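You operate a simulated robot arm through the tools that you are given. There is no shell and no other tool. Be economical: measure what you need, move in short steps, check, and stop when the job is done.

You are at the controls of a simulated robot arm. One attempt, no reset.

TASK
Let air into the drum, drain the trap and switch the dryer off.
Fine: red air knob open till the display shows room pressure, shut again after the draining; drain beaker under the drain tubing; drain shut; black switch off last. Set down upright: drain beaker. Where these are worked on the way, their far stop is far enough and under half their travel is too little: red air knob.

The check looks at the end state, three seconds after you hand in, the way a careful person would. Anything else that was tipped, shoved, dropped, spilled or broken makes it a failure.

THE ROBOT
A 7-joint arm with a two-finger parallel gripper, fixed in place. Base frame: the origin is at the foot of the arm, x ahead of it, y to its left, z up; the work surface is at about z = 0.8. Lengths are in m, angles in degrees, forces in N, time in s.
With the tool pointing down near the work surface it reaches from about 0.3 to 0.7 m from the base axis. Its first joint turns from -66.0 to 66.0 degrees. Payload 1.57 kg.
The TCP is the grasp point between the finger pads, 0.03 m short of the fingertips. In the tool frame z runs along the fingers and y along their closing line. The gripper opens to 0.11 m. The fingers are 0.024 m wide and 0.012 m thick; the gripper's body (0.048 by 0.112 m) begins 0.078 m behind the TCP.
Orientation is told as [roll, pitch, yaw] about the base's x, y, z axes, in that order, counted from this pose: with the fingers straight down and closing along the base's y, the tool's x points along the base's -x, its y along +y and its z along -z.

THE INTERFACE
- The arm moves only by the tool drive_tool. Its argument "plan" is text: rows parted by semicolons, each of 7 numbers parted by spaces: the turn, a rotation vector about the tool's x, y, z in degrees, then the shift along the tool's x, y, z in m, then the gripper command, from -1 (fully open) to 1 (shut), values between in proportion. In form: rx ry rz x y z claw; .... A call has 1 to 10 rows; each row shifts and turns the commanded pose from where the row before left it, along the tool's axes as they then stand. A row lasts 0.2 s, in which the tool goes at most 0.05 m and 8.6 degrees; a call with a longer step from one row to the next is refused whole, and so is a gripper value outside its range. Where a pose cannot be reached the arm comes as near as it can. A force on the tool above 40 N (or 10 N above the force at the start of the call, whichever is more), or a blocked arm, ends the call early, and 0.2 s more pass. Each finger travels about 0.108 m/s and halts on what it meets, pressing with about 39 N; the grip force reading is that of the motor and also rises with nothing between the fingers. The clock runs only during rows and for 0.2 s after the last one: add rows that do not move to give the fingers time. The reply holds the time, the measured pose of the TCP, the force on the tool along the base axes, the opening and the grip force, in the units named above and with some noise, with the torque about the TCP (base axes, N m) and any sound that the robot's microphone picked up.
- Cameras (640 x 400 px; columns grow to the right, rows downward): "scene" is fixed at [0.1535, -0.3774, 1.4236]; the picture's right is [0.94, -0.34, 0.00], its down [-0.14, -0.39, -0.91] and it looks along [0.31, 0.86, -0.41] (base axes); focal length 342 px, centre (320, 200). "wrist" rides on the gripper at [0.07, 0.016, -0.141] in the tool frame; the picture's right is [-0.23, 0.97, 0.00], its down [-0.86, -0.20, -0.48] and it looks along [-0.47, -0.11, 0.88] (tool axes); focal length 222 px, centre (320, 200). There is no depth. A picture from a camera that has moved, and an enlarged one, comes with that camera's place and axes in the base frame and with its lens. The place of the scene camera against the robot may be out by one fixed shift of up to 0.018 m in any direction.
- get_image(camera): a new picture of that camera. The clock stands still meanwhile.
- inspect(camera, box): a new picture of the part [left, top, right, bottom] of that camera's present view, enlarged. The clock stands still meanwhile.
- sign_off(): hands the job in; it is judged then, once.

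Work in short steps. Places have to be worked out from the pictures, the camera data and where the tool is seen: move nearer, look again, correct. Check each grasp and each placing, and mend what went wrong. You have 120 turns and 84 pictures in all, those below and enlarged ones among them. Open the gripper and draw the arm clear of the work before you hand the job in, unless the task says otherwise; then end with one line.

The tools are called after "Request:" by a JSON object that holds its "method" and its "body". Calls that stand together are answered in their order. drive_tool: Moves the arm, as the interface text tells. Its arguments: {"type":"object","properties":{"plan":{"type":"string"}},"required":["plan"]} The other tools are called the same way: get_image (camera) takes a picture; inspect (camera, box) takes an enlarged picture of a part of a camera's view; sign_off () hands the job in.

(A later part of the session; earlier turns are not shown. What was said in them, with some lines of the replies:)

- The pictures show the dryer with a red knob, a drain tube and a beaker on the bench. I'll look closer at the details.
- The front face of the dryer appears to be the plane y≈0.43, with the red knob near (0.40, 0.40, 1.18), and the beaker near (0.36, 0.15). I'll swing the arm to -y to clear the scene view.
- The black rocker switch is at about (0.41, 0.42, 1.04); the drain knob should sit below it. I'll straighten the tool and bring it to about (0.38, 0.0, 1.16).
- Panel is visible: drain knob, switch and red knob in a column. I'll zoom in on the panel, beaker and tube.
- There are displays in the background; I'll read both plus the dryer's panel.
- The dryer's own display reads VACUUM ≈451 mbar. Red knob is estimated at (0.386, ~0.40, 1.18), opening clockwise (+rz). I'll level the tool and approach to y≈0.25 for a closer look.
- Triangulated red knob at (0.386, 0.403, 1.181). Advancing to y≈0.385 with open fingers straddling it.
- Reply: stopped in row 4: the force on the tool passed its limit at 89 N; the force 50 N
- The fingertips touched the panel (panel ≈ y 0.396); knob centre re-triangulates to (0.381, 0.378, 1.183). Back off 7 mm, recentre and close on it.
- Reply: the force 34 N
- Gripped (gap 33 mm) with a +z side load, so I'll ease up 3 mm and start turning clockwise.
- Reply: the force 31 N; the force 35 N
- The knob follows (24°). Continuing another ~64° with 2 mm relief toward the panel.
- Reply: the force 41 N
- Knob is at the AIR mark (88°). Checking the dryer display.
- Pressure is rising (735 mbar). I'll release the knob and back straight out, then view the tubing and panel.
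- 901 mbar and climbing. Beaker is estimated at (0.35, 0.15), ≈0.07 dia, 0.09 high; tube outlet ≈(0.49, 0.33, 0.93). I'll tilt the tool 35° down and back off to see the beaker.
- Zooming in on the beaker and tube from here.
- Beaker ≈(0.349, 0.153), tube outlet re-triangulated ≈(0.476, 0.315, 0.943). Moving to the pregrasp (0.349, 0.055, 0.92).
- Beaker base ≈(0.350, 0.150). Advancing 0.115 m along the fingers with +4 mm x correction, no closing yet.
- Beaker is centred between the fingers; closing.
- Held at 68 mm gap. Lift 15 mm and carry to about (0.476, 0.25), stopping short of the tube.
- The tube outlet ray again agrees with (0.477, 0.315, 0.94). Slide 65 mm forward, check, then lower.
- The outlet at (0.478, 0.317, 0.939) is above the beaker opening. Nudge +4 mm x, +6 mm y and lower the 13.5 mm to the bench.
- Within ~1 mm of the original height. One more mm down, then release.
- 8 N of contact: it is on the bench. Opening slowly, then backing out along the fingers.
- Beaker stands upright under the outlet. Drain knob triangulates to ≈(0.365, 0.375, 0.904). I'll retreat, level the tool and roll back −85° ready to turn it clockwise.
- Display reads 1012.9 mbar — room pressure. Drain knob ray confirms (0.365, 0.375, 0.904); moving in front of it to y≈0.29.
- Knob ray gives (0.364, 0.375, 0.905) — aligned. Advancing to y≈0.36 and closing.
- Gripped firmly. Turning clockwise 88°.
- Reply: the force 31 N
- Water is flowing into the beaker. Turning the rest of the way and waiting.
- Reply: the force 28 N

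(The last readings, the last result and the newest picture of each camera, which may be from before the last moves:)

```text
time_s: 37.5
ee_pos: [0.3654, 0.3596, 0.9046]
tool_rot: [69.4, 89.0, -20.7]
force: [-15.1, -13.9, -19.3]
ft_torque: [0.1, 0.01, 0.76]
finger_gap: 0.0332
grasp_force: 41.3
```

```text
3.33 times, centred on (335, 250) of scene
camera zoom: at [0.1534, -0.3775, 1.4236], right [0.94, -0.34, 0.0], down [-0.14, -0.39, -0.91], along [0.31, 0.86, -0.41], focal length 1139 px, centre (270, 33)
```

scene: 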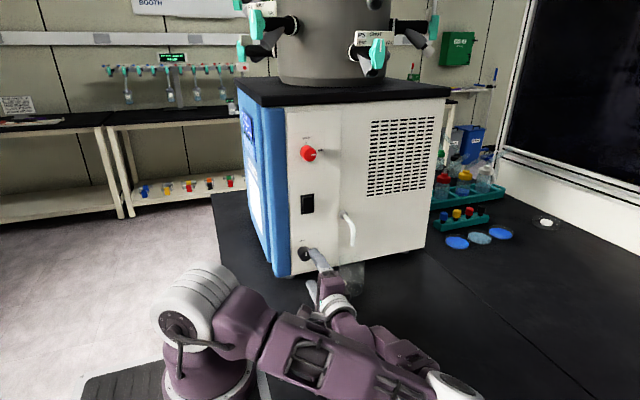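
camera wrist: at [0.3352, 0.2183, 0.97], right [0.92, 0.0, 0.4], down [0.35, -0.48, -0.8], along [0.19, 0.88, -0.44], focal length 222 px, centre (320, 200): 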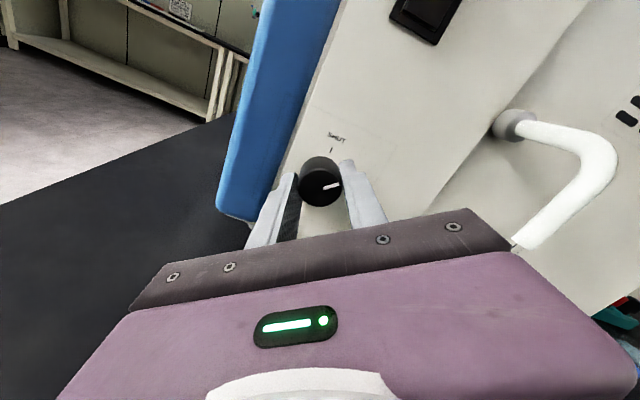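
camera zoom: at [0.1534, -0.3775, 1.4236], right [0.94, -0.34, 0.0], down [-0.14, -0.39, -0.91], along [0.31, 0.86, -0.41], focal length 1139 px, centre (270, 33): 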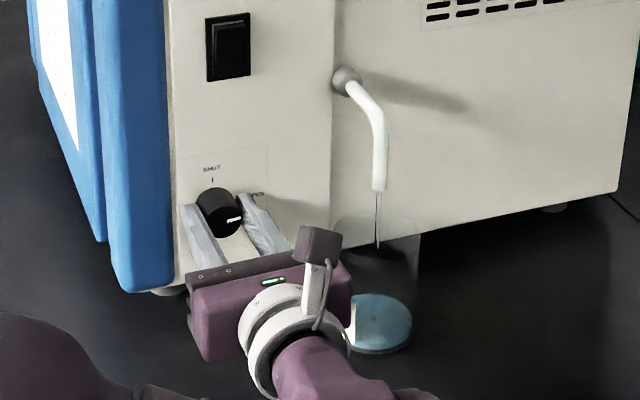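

Still draining. Holding the knob open and waiting.

Request:
{"method": "drive_tool", "body": {"plan": "0 0 0 0 0 0 1;0 0 0 0 0 0 1;0 0 0 0 0 0 1;0 0 0 0 0 0 1;0 0 0 0 0 0 1;0 0 0 0 0 0 1;0 0 0 0 0 0 1;0 0 0 0 0 0 1;0 0 0 0 0 0 1;0 0 0 0 0 0 1"}}

Request:
{"method": "drive_tool", "body": {"plan": "0 0 0 0 0 0 1;0 0 0 0 0 0 1;0 0 0 0 0 0 1;0 0 0 0 0 0 1;0 0 0 0 0 0 1;0 0 0 0 0 0 1;0 0 0 0 0 0 1;0 0 0 0 0 0 1;0 0 0 0 0 0 1;0 0 0 0 0 0 1"}}

Request:
{"method": "inspect", "body": {"camera": "scene", "box": [270, 190, 400, 310]}}

```text
time_s: 39.7
ee_pos: [0.3647, 0.3595, 0.9057]
tool_rot: [71.2, 89.0, -19.0]
force: [-15.4, -17.7, -17.0]
ft_torque: [-0.51, 0.01, 0.8]
finger_gap: 0.0336
grasp_force: 41.3
```

```text
time_s: 41.9
ee_pos: [0.3652, 0.3587, 0.9052]
tool_rot: [71.5, 89.0, -18.5]
force: [-15.5, -16.3, -17.9]
ft_torque: [-0.5, -0.01, 0.89]
finger_gap: 0.0335
grasp_force: 41.2
```

```text
3.33 times, centred on (335, 250) of scene
camera zoom: at [0.1533, -0.3776, 1.4236], right [0.94, -0.34, 0.0], down [-0.14, -0.39, -0.91], along [0.31, 0.86, -0.41], focal length 1139 px, centre (270, 33)
```

zoom: 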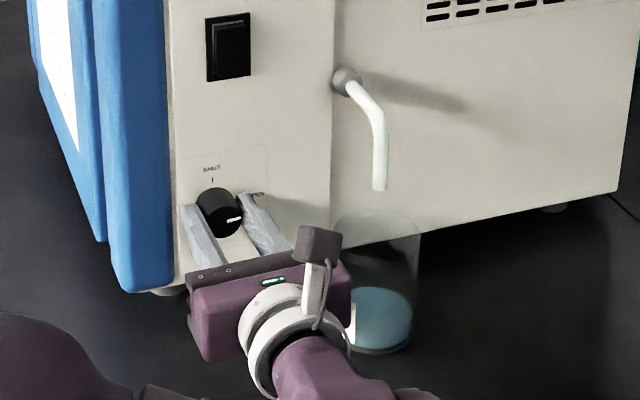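

The stream has stopped. Turning the drain back −84° to SHUT.

Request:
{"method": "drive_tool", "body": {"plan": "0 0 -8 0 0 0 1;0 0 -8 0 0 0 1;0 0 -8 0 0 0 1;0 0 -8 0 0 0 1;0 0 -8 0 0 0 1;0 0 -8 0 0 0 1;0 0 -8 0 0 0 1;0 0 -8 0 0 0 1;0 0 -8 0 0 0 1;0 0 -8 0 0 0 1"}}

Request:
{"method": "drive_tool", "body": {"plan": "0 0 -6 0 0 0 1;0 0 0 0 0 0 1"}}

Request:
{"method": "get_image", "body": {"camera": "wrist"}}

```text
time_s: 44.1
ee_pos: [0.3653, 0.3591, 0.904]
tool_rot: [89.8, 8.9, -0.1]
force: [-11.0, 5.3, -22.2]
ft_torque: [-0.1, -0.03, -0.42]
finger_gap: 0.0336
grasp_force: 41.4
```

```text
time_s: 44.7
ee_pos: [0.365, 0.3581, 0.9052]
tool_rot: [89.8, 3.0, -0.1]
force: [-10.5, 9.0, -20.1]
ft_torque: [0.25, 0.63, -0.03]
finger_gap: 0.0337
grasp_force: 41.2
```

```text
37 pictures are left
camera wrist: at [0.2951, 0.2182, 0.9244], right [0.28, 0.0, 0.96], down [0.84, -0.48, -0.24], along [0.46, 0.88, -0.14], focal length 222 px, centre (320, 200)
```

wrist: 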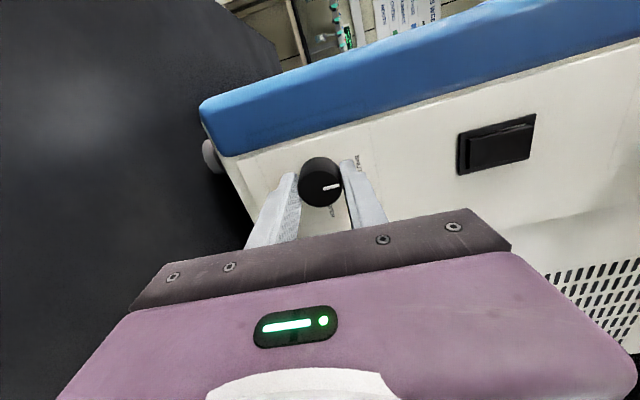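

Torque rose to 0.63 N·m at the end: the shut stop. Releasing, backing off and rolling the tool +85° in air for the red knob.

Request:
{"method": "drive_tool", "body": {"plan": "0 0 0 0 0 0 0.2;0 0 0 0 0 0 -0.3;0 0 0 0 0 -0.02 -0.5;0 0 0 0 0 -0.04 -0.5;0 0 0 0 0.02 -0.04 -0.5;0 0 0 0 0.04 -0.02 -0.5;0 0 0 0 0.045 0 -0.5;0 0 0 0 0.045 0 -0.5;0 0 0 0 0.045 0 -0.5;0 0 0 0 0.045 0 -0.5"}}

Request:
{"method": "drive_tool", "body": {"plan": "0 0 8.5 0 0 0 -0.5;0 0 8.5 0 0 0 -0.5;0 0 8.5 0 0 0 -0.5;0 0 8.5 0 0 0 -0.5;0 0 8.5 0 0 0 -0.5;0 0 8.5 0 0 0 -0.5;0 0 8.5 0 0 0 -0.5;0 0 8.5 0 0 0 -0.5;0 0 8.5 0 0 0 -0.5;0 0 8.5 0 0 0 -0.5"}}

Request:
{"method": "get_image", "body": {"camera": "wrist"}}

Request:
{"method": "inspect", "body": {"camera": "scene", "box": [270, 190, 400, 310]}}

```text
time_s: 46.9
ee_pos: [0.377, 0.2379, 1.1471]
tool_rot: [89.9, 3.1, -0.2]
force: [-0.4, 0.3, 0.9]
ft_torque: [-0.02, 0.0, 0.01]
finger_gap: 0.0825
grasp_force: 0.1
```

```text
time_s: 49.1
ee_pos: [0.3778, 0.2399, 1.1468]
tool_rot: [84.2, 88.2, -6.0]
force: [-0.5, 0.5, -0.5]
ft_torque: [0.01, -0.02, 0.0]
finger_gap: 0.0826
grasp_force: 0.1
```

```text
36 pictures are left
camera wrist: at [0.3901, 0.0986, 1.2157], right [0.98, 0.0, -0.2], down [-0.17, -0.48, -0.86], along [-0.09, 0.88, -0.47], focal length 222 px, centre (320, 200)
```

wrist: 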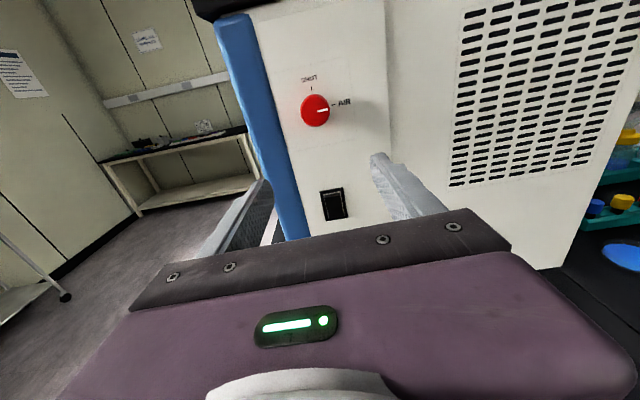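

```text
3.33 times, centred on (335, 250) of scene
camera zoom: at [0.1535, -0.3774, 1.4236], right [0.94, -0.34, 0.0], down [-0.14, -0.39, -0.91], along [0.31, 0.86, -0.41], focal length 1139 px, centre (270, 33)
```

zoom: 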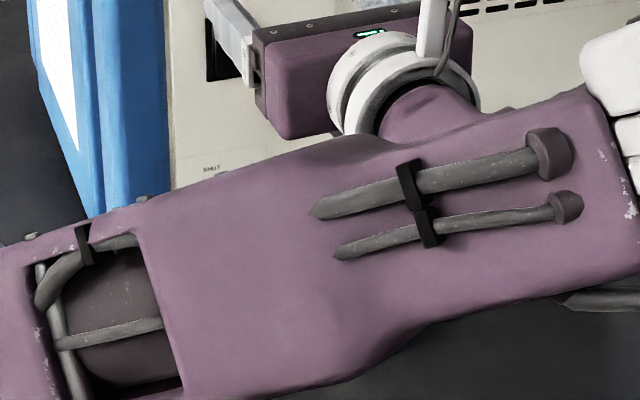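

Red knob ray confirms (0.380, 0.375, 1.185). Rising 38 mm, advancing to y=0.36 and gripping.

Request:
{"method": "drive_tool", "body": {"plan": "0 0 0 0.038 0.003 0 -0.5;0 0 0 0 0 0.04 -0.5;0 0 0 0 0 0.04 -0.5;0 0 0 0 0 0.025 -0.5;0 0 0 0 0 0.015 -0.5;0 0 0 0 0 0 -0.5"}}

Request:
{"method": "get_image", "body": {"camera": "wrist"}}

```text
time_s: 50.5
ee_pos: [0.3771, 0.3608, 1.1848]
tool_rot: [85.0, 88.0, -5.1]
force: [-0.6, -0.4, 0.6]
ft_torque: [0.0, -0.02, 0.02]
finger_gap: 0.0824
grasp_force: 0.1
```

```text
34 pictures are left
camera wrist: at [0.3914, 0.2192, 1.254], right [0.98, 0.0, -0.19], down [-0.17, -0.48, -0.86], along [-0.09, 0.88, -0.47], focal length 222 px, centre (320, 200)
```

wrist: 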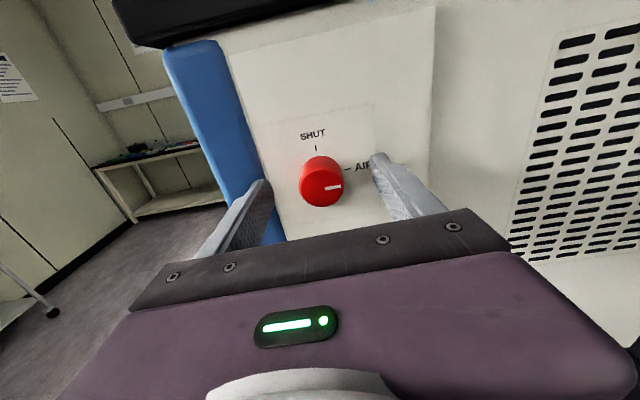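

Centred well enough (1–2 mm +x needed). Closing and turning counter-clockwise.

Request:
{"method": "drive_tool", "body": {"plan": "0 0 0 0 0.002 0 -0.2;0 0 0 0 0 0 0.4;0 0 0 0 0 0 1;0 0 0 0 0 0 1;0 0 0 0 0 0 1"}}

Request:
{"method": "drive_tool", "body": {"plan": "0 0 -8 0 0 0 1;0 0 -8 0 0 0 1;0 0 -8 0 0 0 1;0 0 -8 0 0 0 1;0 0 -8 0 0 0 1;0 0 -8 0 0 0 1;0 0 -8 0 0 0 1;0 0 -8 0 0 0 1;0 0 -8 0 0 0 1;0 0 -8 0 0 0 1"}}

Request:
{"method": "drive_tool", "body": {"plan": "0 0 -7 0 0 0 1;0 0 0 0 0 0 1"}}

Request:
{"method": "get_image", "body": {"camera": "wrist"}}

```text
time_s: 51.7
ee_pos: [0.3792, 0.3601, 1.1845]
tool_rot: [84.0, 88.0, -6.2]
force: [-7.0, -2.2, -4.8]
ft_torque: [0.08, 0.0, 0.78]
finger_gap: 0.0335
grasp_force: 41.7
```

```text
time_s: 53.9
ee_pos: [0.3819, 0.3597, 1.1851]
tool_rot: [90.0, 7.8, -0.1]
force: [-8.3, 22.3, 23.7]
ft_torque: [-0.15, -0.01, -0.14]
finger_gap: 0.0336
grasp_force: 41.3
```

```text
time_s: 54.5
ee_pos: [0.3819, 0.3587, 1.1852]
tool_rot: [90.1, 0.8, 0.0]
force: [-11.0, 15.3, 28.1]
ft_torque: [-0.17, -0.01, -0.44]
finger_gap: 0.0335
grasp_force: 41.5
```

```text
33 pictures are left
camera wrist: at [0.3107, 0.2189, 1.201], right [0.24, 0.0, 0.97], down [0.85, -0.48, -0.21], along [0.46, 0.88, -0.11], focal length 222 px, centre (320, 200)
```

wrist: 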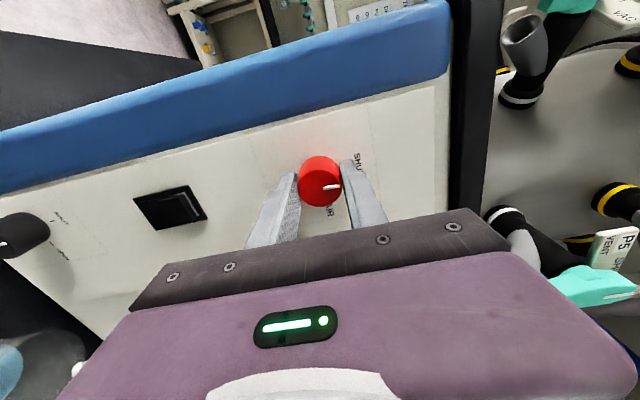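

No stop torque yet; turning a few more degrees until it rises.

Request:
{"method": "drive_tool", "body": {"plan": "0 0 -3 0 0 0 1;0 0 0 0 0 0 1"}}

Request:
{"method": "inspect", "body": {"camera": "wrist", "box": [270, 130, 390, 230]}}

```text
time_s: 55.1
ee_pos: [0.3807, 0.3593, 1.1856]
tool_rot: [90.1, -2.1, -0.1]
force: [-0.3, 24.6, 30.6]
ft_torque: [-0.1, 0.01, 0.41]
finger_gap: 0.0336
grasp_force: 41.3
```

```text
4.00 times, centred on (330, 180) of wrist
camera zoom: at [0.3097, 0.219, 1.1974], right [0.19, 0.0, 0.98], down [0.86, -0.48, -0.17], along [0.47, 0.88, -0.09], focal length 888 px, centre (280, 280)
```

zoom: 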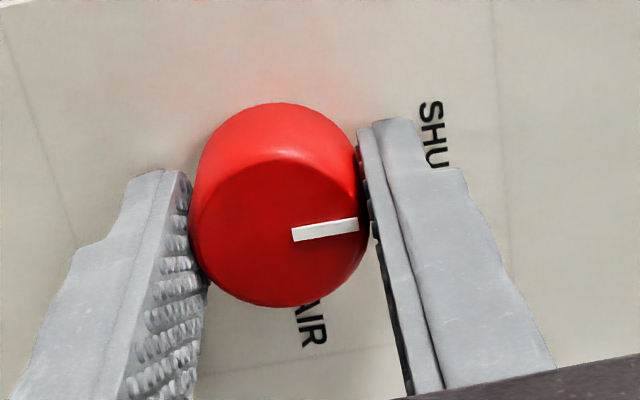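

Pointer is about vertical (SHUT). A small extra turn to confirm the stop.

Request:
{"method": "drive_tool", "body": {"plan": "0 0 -3 0 0 0 1;0 0 0 0 0 0 1"}}

```text
time_s: 55.7
ee_pos: [0.3812, 0.3594, 1.1847]
tool_rot: [90.2, -5.0, -0.2]
force: [2.0, 21.5, 37.8]
ft_torque: [-0.08, 0.34, 0.14]
finger_gap: 0.0336
grasp_force: 41.6
```

Torque is rising at the stop: shut. Release, back off and look at the switch.

Request:
{"method": "drive_tool", "body": {"plan": "0 0 0 0 0 0 0.2;0 0 0 0 0 0 -0.3;0 0 0 0 0 -0.02 -0.5;0 0 0 0 0 -0.04 -0.5;0 0 0 0 -0.03 -0.04 -0.5;0 0 0 0 -0.03 -0.02 0.5;0 0 0 0 -0.03 0 1;0 0 5 0 -0.03 0 1;0 0 0 0 -0.025 0 1;0 0 0 0 0 0 1"}}

Request:
{"method": "get_image", "body": {"camera": "wrist"}}

Request:
{"method": "get_image", "body": {"camera": "scene"}}

```text
time_s: 57.9
ee_pos: [0.3929, 0.2395, 1.0404]
tool_rot: [89.9, 0.1, -0.1]
force: [0.1, 0.5, -0.3]
ft_torque: [-0.02, -0.03, -0.01]
finger_gap: 0.0
grasp_force: 21.6
```

```text
31 pictures are left
camera wrist: at [0.3221, 0.0984, 1.0572], right [0.23, 0.0, 0.97], down [0.85, -0.48, -0.2], along [0.47, 0.88, -0.11], focal length 222 px, centre (320, 200)
```

wrist: 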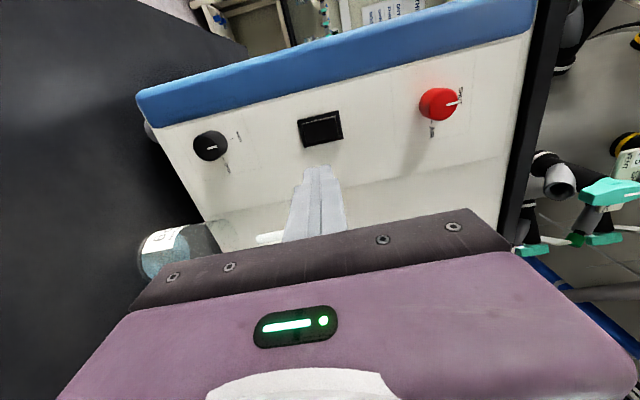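

```text
30 pictures are left
```

scene: 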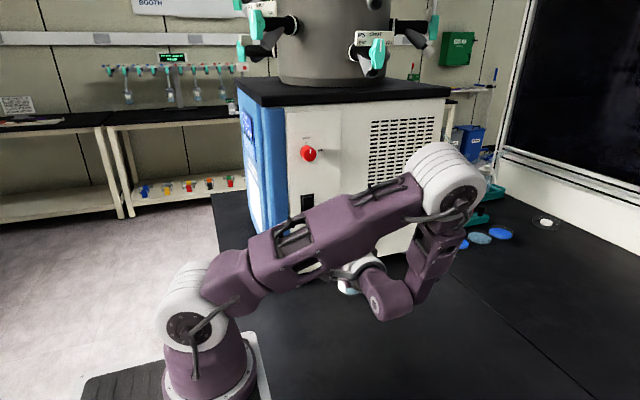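

Request:
{"method": "inspect", "body": {"camera": "wrist", "box": [285, 95, 355, 160]}}

Request:
{"method": "inspect", "body": {"camera": "scene", "box": [295, 180, 325, 215]}}

Request:
{"method": "inspect", "body": {"camera": "wrist", "box": [180, 120, 250, 175]}}

```text
6.15 times, centred on (320, 128) of wrist
camera zoom: at [0.3221, 0.0984, 1.0572], right [0.23, 0.0, 0.97], down [0.85, -0.48, -0.2], along [0.47, 0.88, -0.11], focal length 1367 px, centre (320, 646)
```

zoom: 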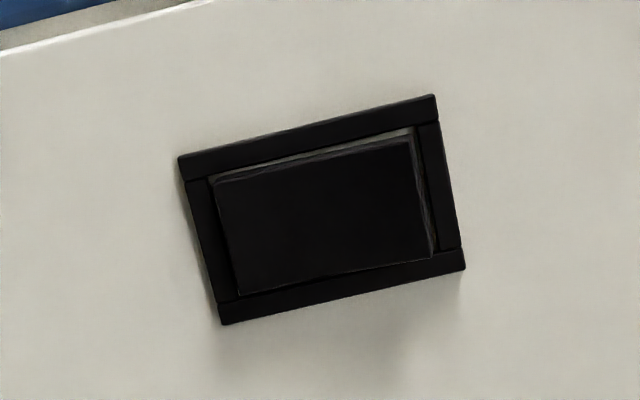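

```text
11.43 times, centred on (310, 198) of scene
camera zoom: at [0.1535, -0.3774, 1.4236], right [0.94, -0.34, 0.0], down [-0.14, -0.39, -0.91], along [0.31, 0.86, -0.41], focal length 3906 px, centre (434, 229)
```

zoom: 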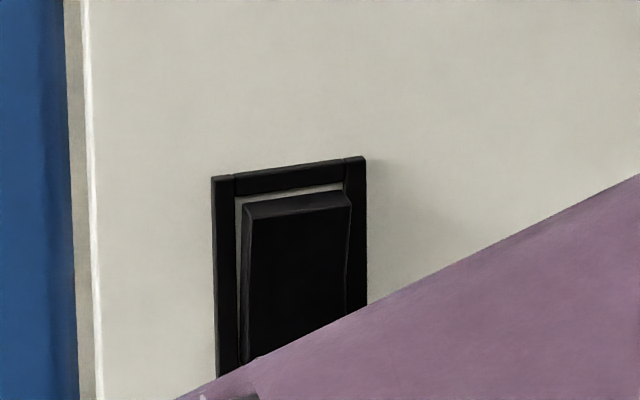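

```text
7.27 times, centred on (215, 148) of wrist
camera zoom: at [0.3221, 0.0984, 1.0572], right [0.23, 0.0, 0.97], down [0.85, -0.48, -0.2], along [0.47, 0.88, -0.11], focal length 1615 px, centre (1084, 582)
```

zoom: 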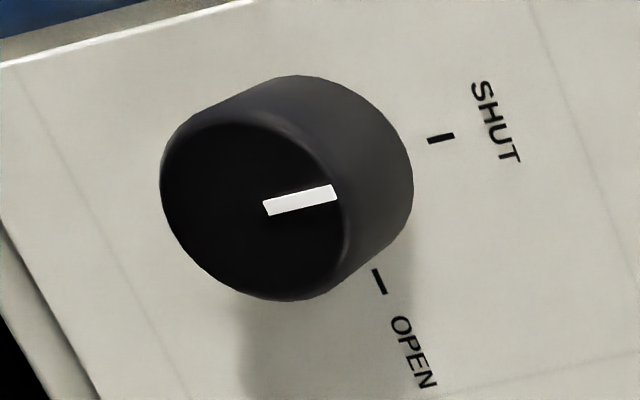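

The rocker's upper half protrudes (bottom pressed = on); switch centre ≈(0.378, 0.39, 1.045). I'll line the closed tips up at z≈1.054 and approach to tip y≈0.37.

Request:
{"method": "drive_tool", "body": {"plan": "0 0 0 0.015 0.0135 0 1;0 0 0 0 0 0.04 1;0 0 0 0 0 0.03 1;0 0 0 0 0 0.025 1;0 0 0 0 0 0 1"}}

Request:
{"method": "inspect", "body": {"camera": "wrist", "box": [270, 110, 390, 210]}}

```text
time_s: 59.1
ee_pos: [0.3782, 0.3361, 1.0532]
tool_rot: [89.9, 0.0, -0.2]
force: [-0.3, 1.2, -0.6]
ft_torque: [0.0, -0.02, -0.02]
finger_gap: 0.0
grasp_force: 21.5
```

```text
4.00 times, centred on (330, 160) of wrist
camera zoom: at [0.307, 0.1956, 1.0684], right [0.23, 0.0, 0.97], down [0.85, -0.48, -0.2], along [0.47, 0.88, -0.11], focal length 888 px, centre (280, 360)
```

zoom: 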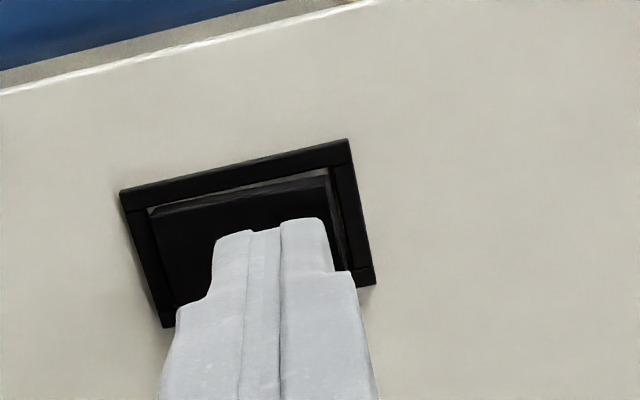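

Aligned over the upper half. Pressing forward in small steps.

Request:
{"method": "drive_tool", "body": {"plan": "0 0 0 0 0 0.008 1;0 0 0 0 0 0.004 1;0 0 0 0 0 0.004 1;0 0 0 0 0 0.003 1;0 0 0 0 0 0.003 1"}}

```text
time_s: 60.3
ee_pos: [0.379, 0.3559, 1.0524]
tool_rot: [89.7, 0.0, -0.2]
force: [-1.0, -16.3, 1.7]
ft_torque: [-0.06, 0.02, 0.16]
finger_gap: 0.0
grasp_force: 21.2
```

Contact of 16 N. Pushing a few mm more.

Request:
{"method": "drive_tool", "body": {"plan": "0 0 0 0 0 0.002 1;0 0 0 0 0 0.002 1;0 0 0 0 0 0.002 1;0 0 0 0 0 0 1"}}

Request:
{"method": "inspect", "body": {"camera": "wrist", "box": [270, 110, 390, 210]}}

```text
time_s: 60.8
ee_pos: [0.3787, 0.356, 1.0533]
tool_rot: [89.8, 0.0, -0.2]
force: [-2.6, -22.0, 5.9]
ft_torque: [0.03, 0.09, 0.22]
finger_gap: 0.0
grasp_force: 21.1
stopped in row 2: the force on the tool passed its limit at 45 N (the readings are from after the stop); the commanded pose is now the measured one
```

```text
4.00 times, centred on (330, 160) of wrist
camera zoom: at [0.3073, 0.2155, 1.068], right [0.23, 0.0, 0.97], down [0.85, -0.48, -0.2], along [0.47, 0.88, -0.11], focal length 888 px, centre (280, 360)
```

zoom: 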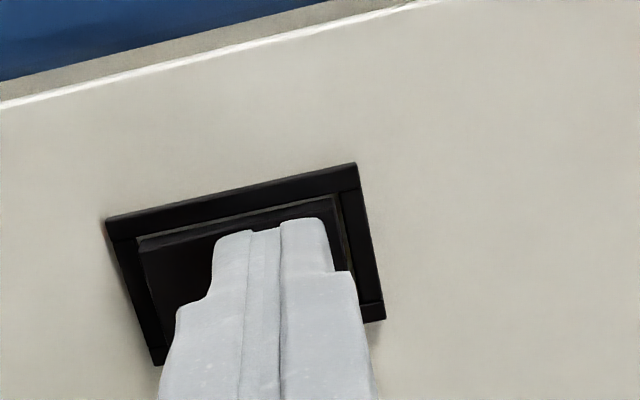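

Backing off 5 cm to see whether the rocker flipped.

Request:
{"method": "drive_tool", "body": {"plan": "0 0 0 0 0 -0.02 1;0 0 0 0 0 -0.04 1;0 0 0 0 0 -0.04 1;0 0 0 0 0 0 1"}}

Request:
{"method": "inspect", "body": {"camera": "wrist", "box": [285, 95, 355, 160]}}

Request:
{"method": "inspect", "body": {"camera": "scene", "box": [295, 180, 325, 215]}}

```text
time_s: 61.8
ee_pos: [0.3805, 0.2606, 1.0509]
tool_rot: [89.7, 0.1, -0.1]
force: [0.3, 0.0, -0.2]
ft_torque: [0.02, 0.01, -0.01]
finger_gap: 0.0
grasp_force: 21.3
```

```text
6.15 times, centred on (320, 128) of wrist
camera zoom: at [0.309, 0.12, 1.0661], right [0.23, 0.0, 0.97], down [0.85, -0.48, -0.2], along [0.47, 0.88, -0.11], focal length 1367 px, centre (320, 646)
```

zoom: 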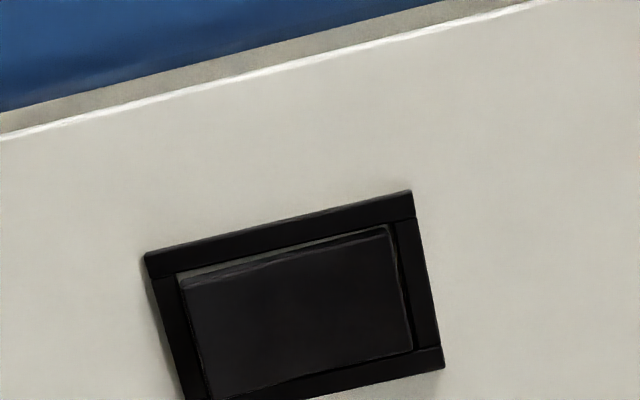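

```text
11.43 times, centred on (310, 198) of scene
camera zoom: at [0.1535, -0.3774, 1.4236], right [0.94, -0.34, 0.0], down [-0.14, -0.39, -0.91], along [0.31, 0.86, -0.41], focal length 3906 px, centre (434, 229)
```

zoom: 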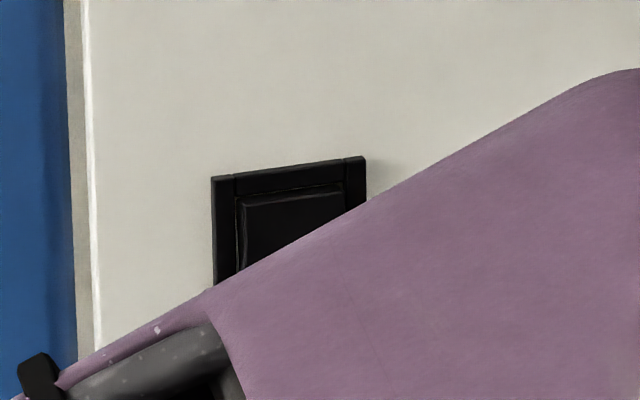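

The upper half is now in. I'll retreat (up and back), open the gripper, and check display, switch, knobs and beaker.

Request:
{"method": "drive_tool", "body": {"plan": "0 0 0 0 0.03 -0.04 0;0 0 0 0 0.03 -0.04 -1;0 0 0 0 0.03 -0.04 -1;0 0 0 0 0.03 -0.04 -1;0 0 0 0 0.03 -0.04 -1;0 0 0 0 0.02 -0.04 -1;0 0 0 0 0.02 -0.02 -1;0 0 0 0 0 0 -1"}}

Request:
{"method": "get_image", "body": {"camera": "scene"}}

Request:
{"method": "get_image", "body": {"camera": "wrist"}}

Request:
{"method": "inspect", "body": {"camera": "scene", "box": [235, 108, 260, 128]}}

```text
time_s: 63.6
ee_pos: [0.3771, -0.0025, 1.2466]
tool_rot: [89.6, 0.0, -0.1]
force: [0.3, -0.3, 0.3]
ft_torque: [0.01, -0.04, 0.0]
finger_gap: 0.1101
grasp_force: 0.1
```

```text
22 pictures are left
```

scene: 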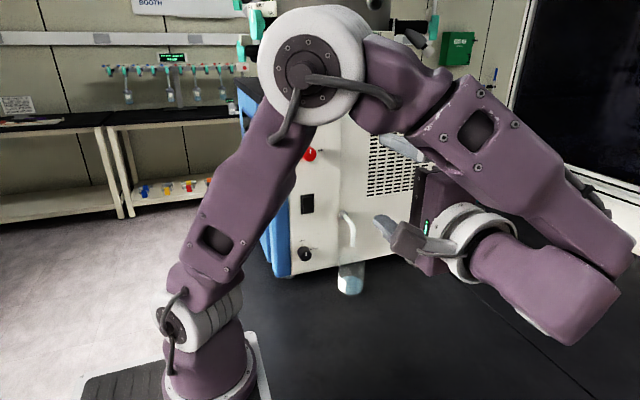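

```text
21 pictures are left
camera wrist: at [0.3055, -0.1434, 1.2617], right [0.23, 0.0, 0.97], down [0.85, -0.48, -0.2], along [0.47, 0.88, -0.11], focal length 222 px, centre (320, 200)
```

wrist: 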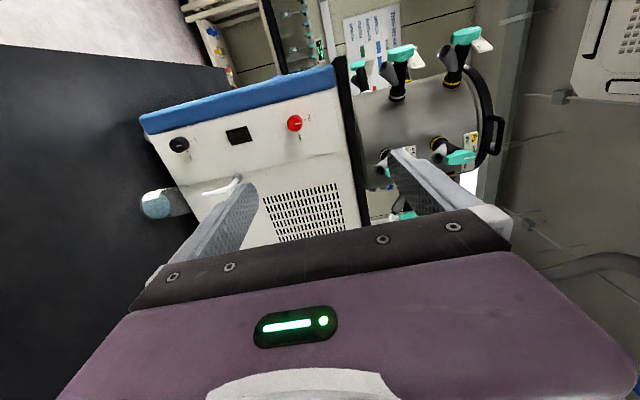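

```text
16.00 times, centred on (248, 118) of scene
camera zoom: at [0.1535, -0.3774, 1.4236], right [0.94, -0.34, 0.0], down [-0.14, -0.39, -0.91], along [0.31, 0.86, -0.41], focal length 5468 px, centre (1480, 1512)
```

zoom: 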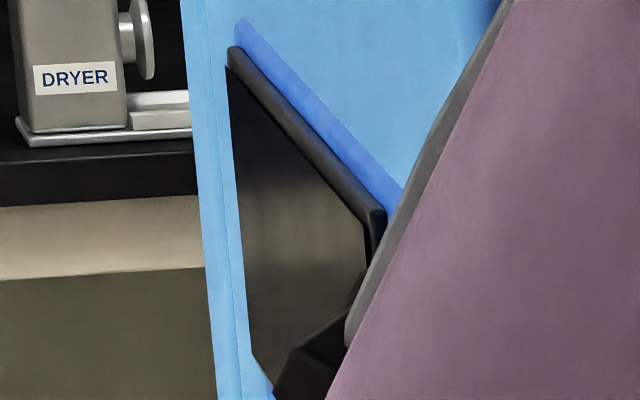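

The display is dark, so the dryer is off. A last look at the knobs and beaker.

Request:
{"method": "inspect", "body": {"camera": "wrist", "box": [140, 90, 330, 220]}}

Request:
{"method": "inspect", "body": {"camera": "scene", "box": [270, 130, 400, 310]}}

```text
3.08 times, centred on (235, 155) of wrist
camera zoom: at [0.3055, -0.1434, 1.2617], right [0.23, 0.0, 0.97], down [0.85, -0.48, -0.2], along [0.47, 0.88, -0.11], focal length 684 px, centre (582, 338)
```

zoom: 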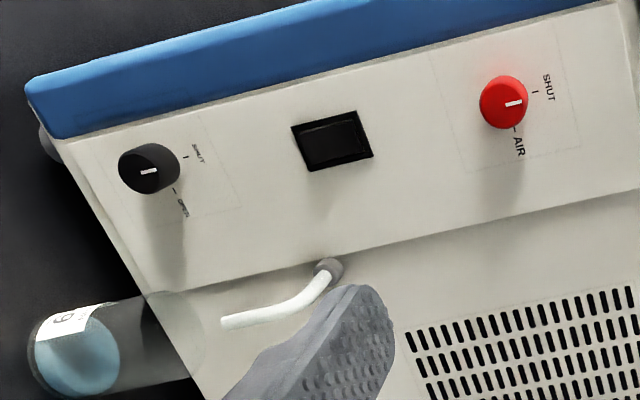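

```text
2.22 times, centred on (335, 220) of scene
camera zoom: at [0.1535, -0.3774, 1.4236], right [0.94, -0.34, 0.0], down [-0.14, -0.39, -0.91], along [0.31, 0.86, -0.41], focal length 759 px, centre (287, 156)
```

zoom: 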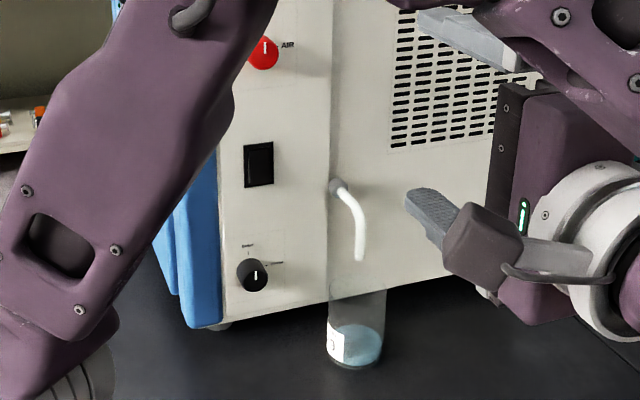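

Both knobs are at SHUT, the switch is off, the beaker stands upright with the drained water, and the arm is clear with the gripper open. Handing in.

Request:
{"method": "sign_off", "body": {}}

```text
The job is handed in.
```

The drum was vented until the display read 1012.9 mbar, the trap was drained into the upright beaker, the drain and red air knob were shut again, and the dryer was switched off last.
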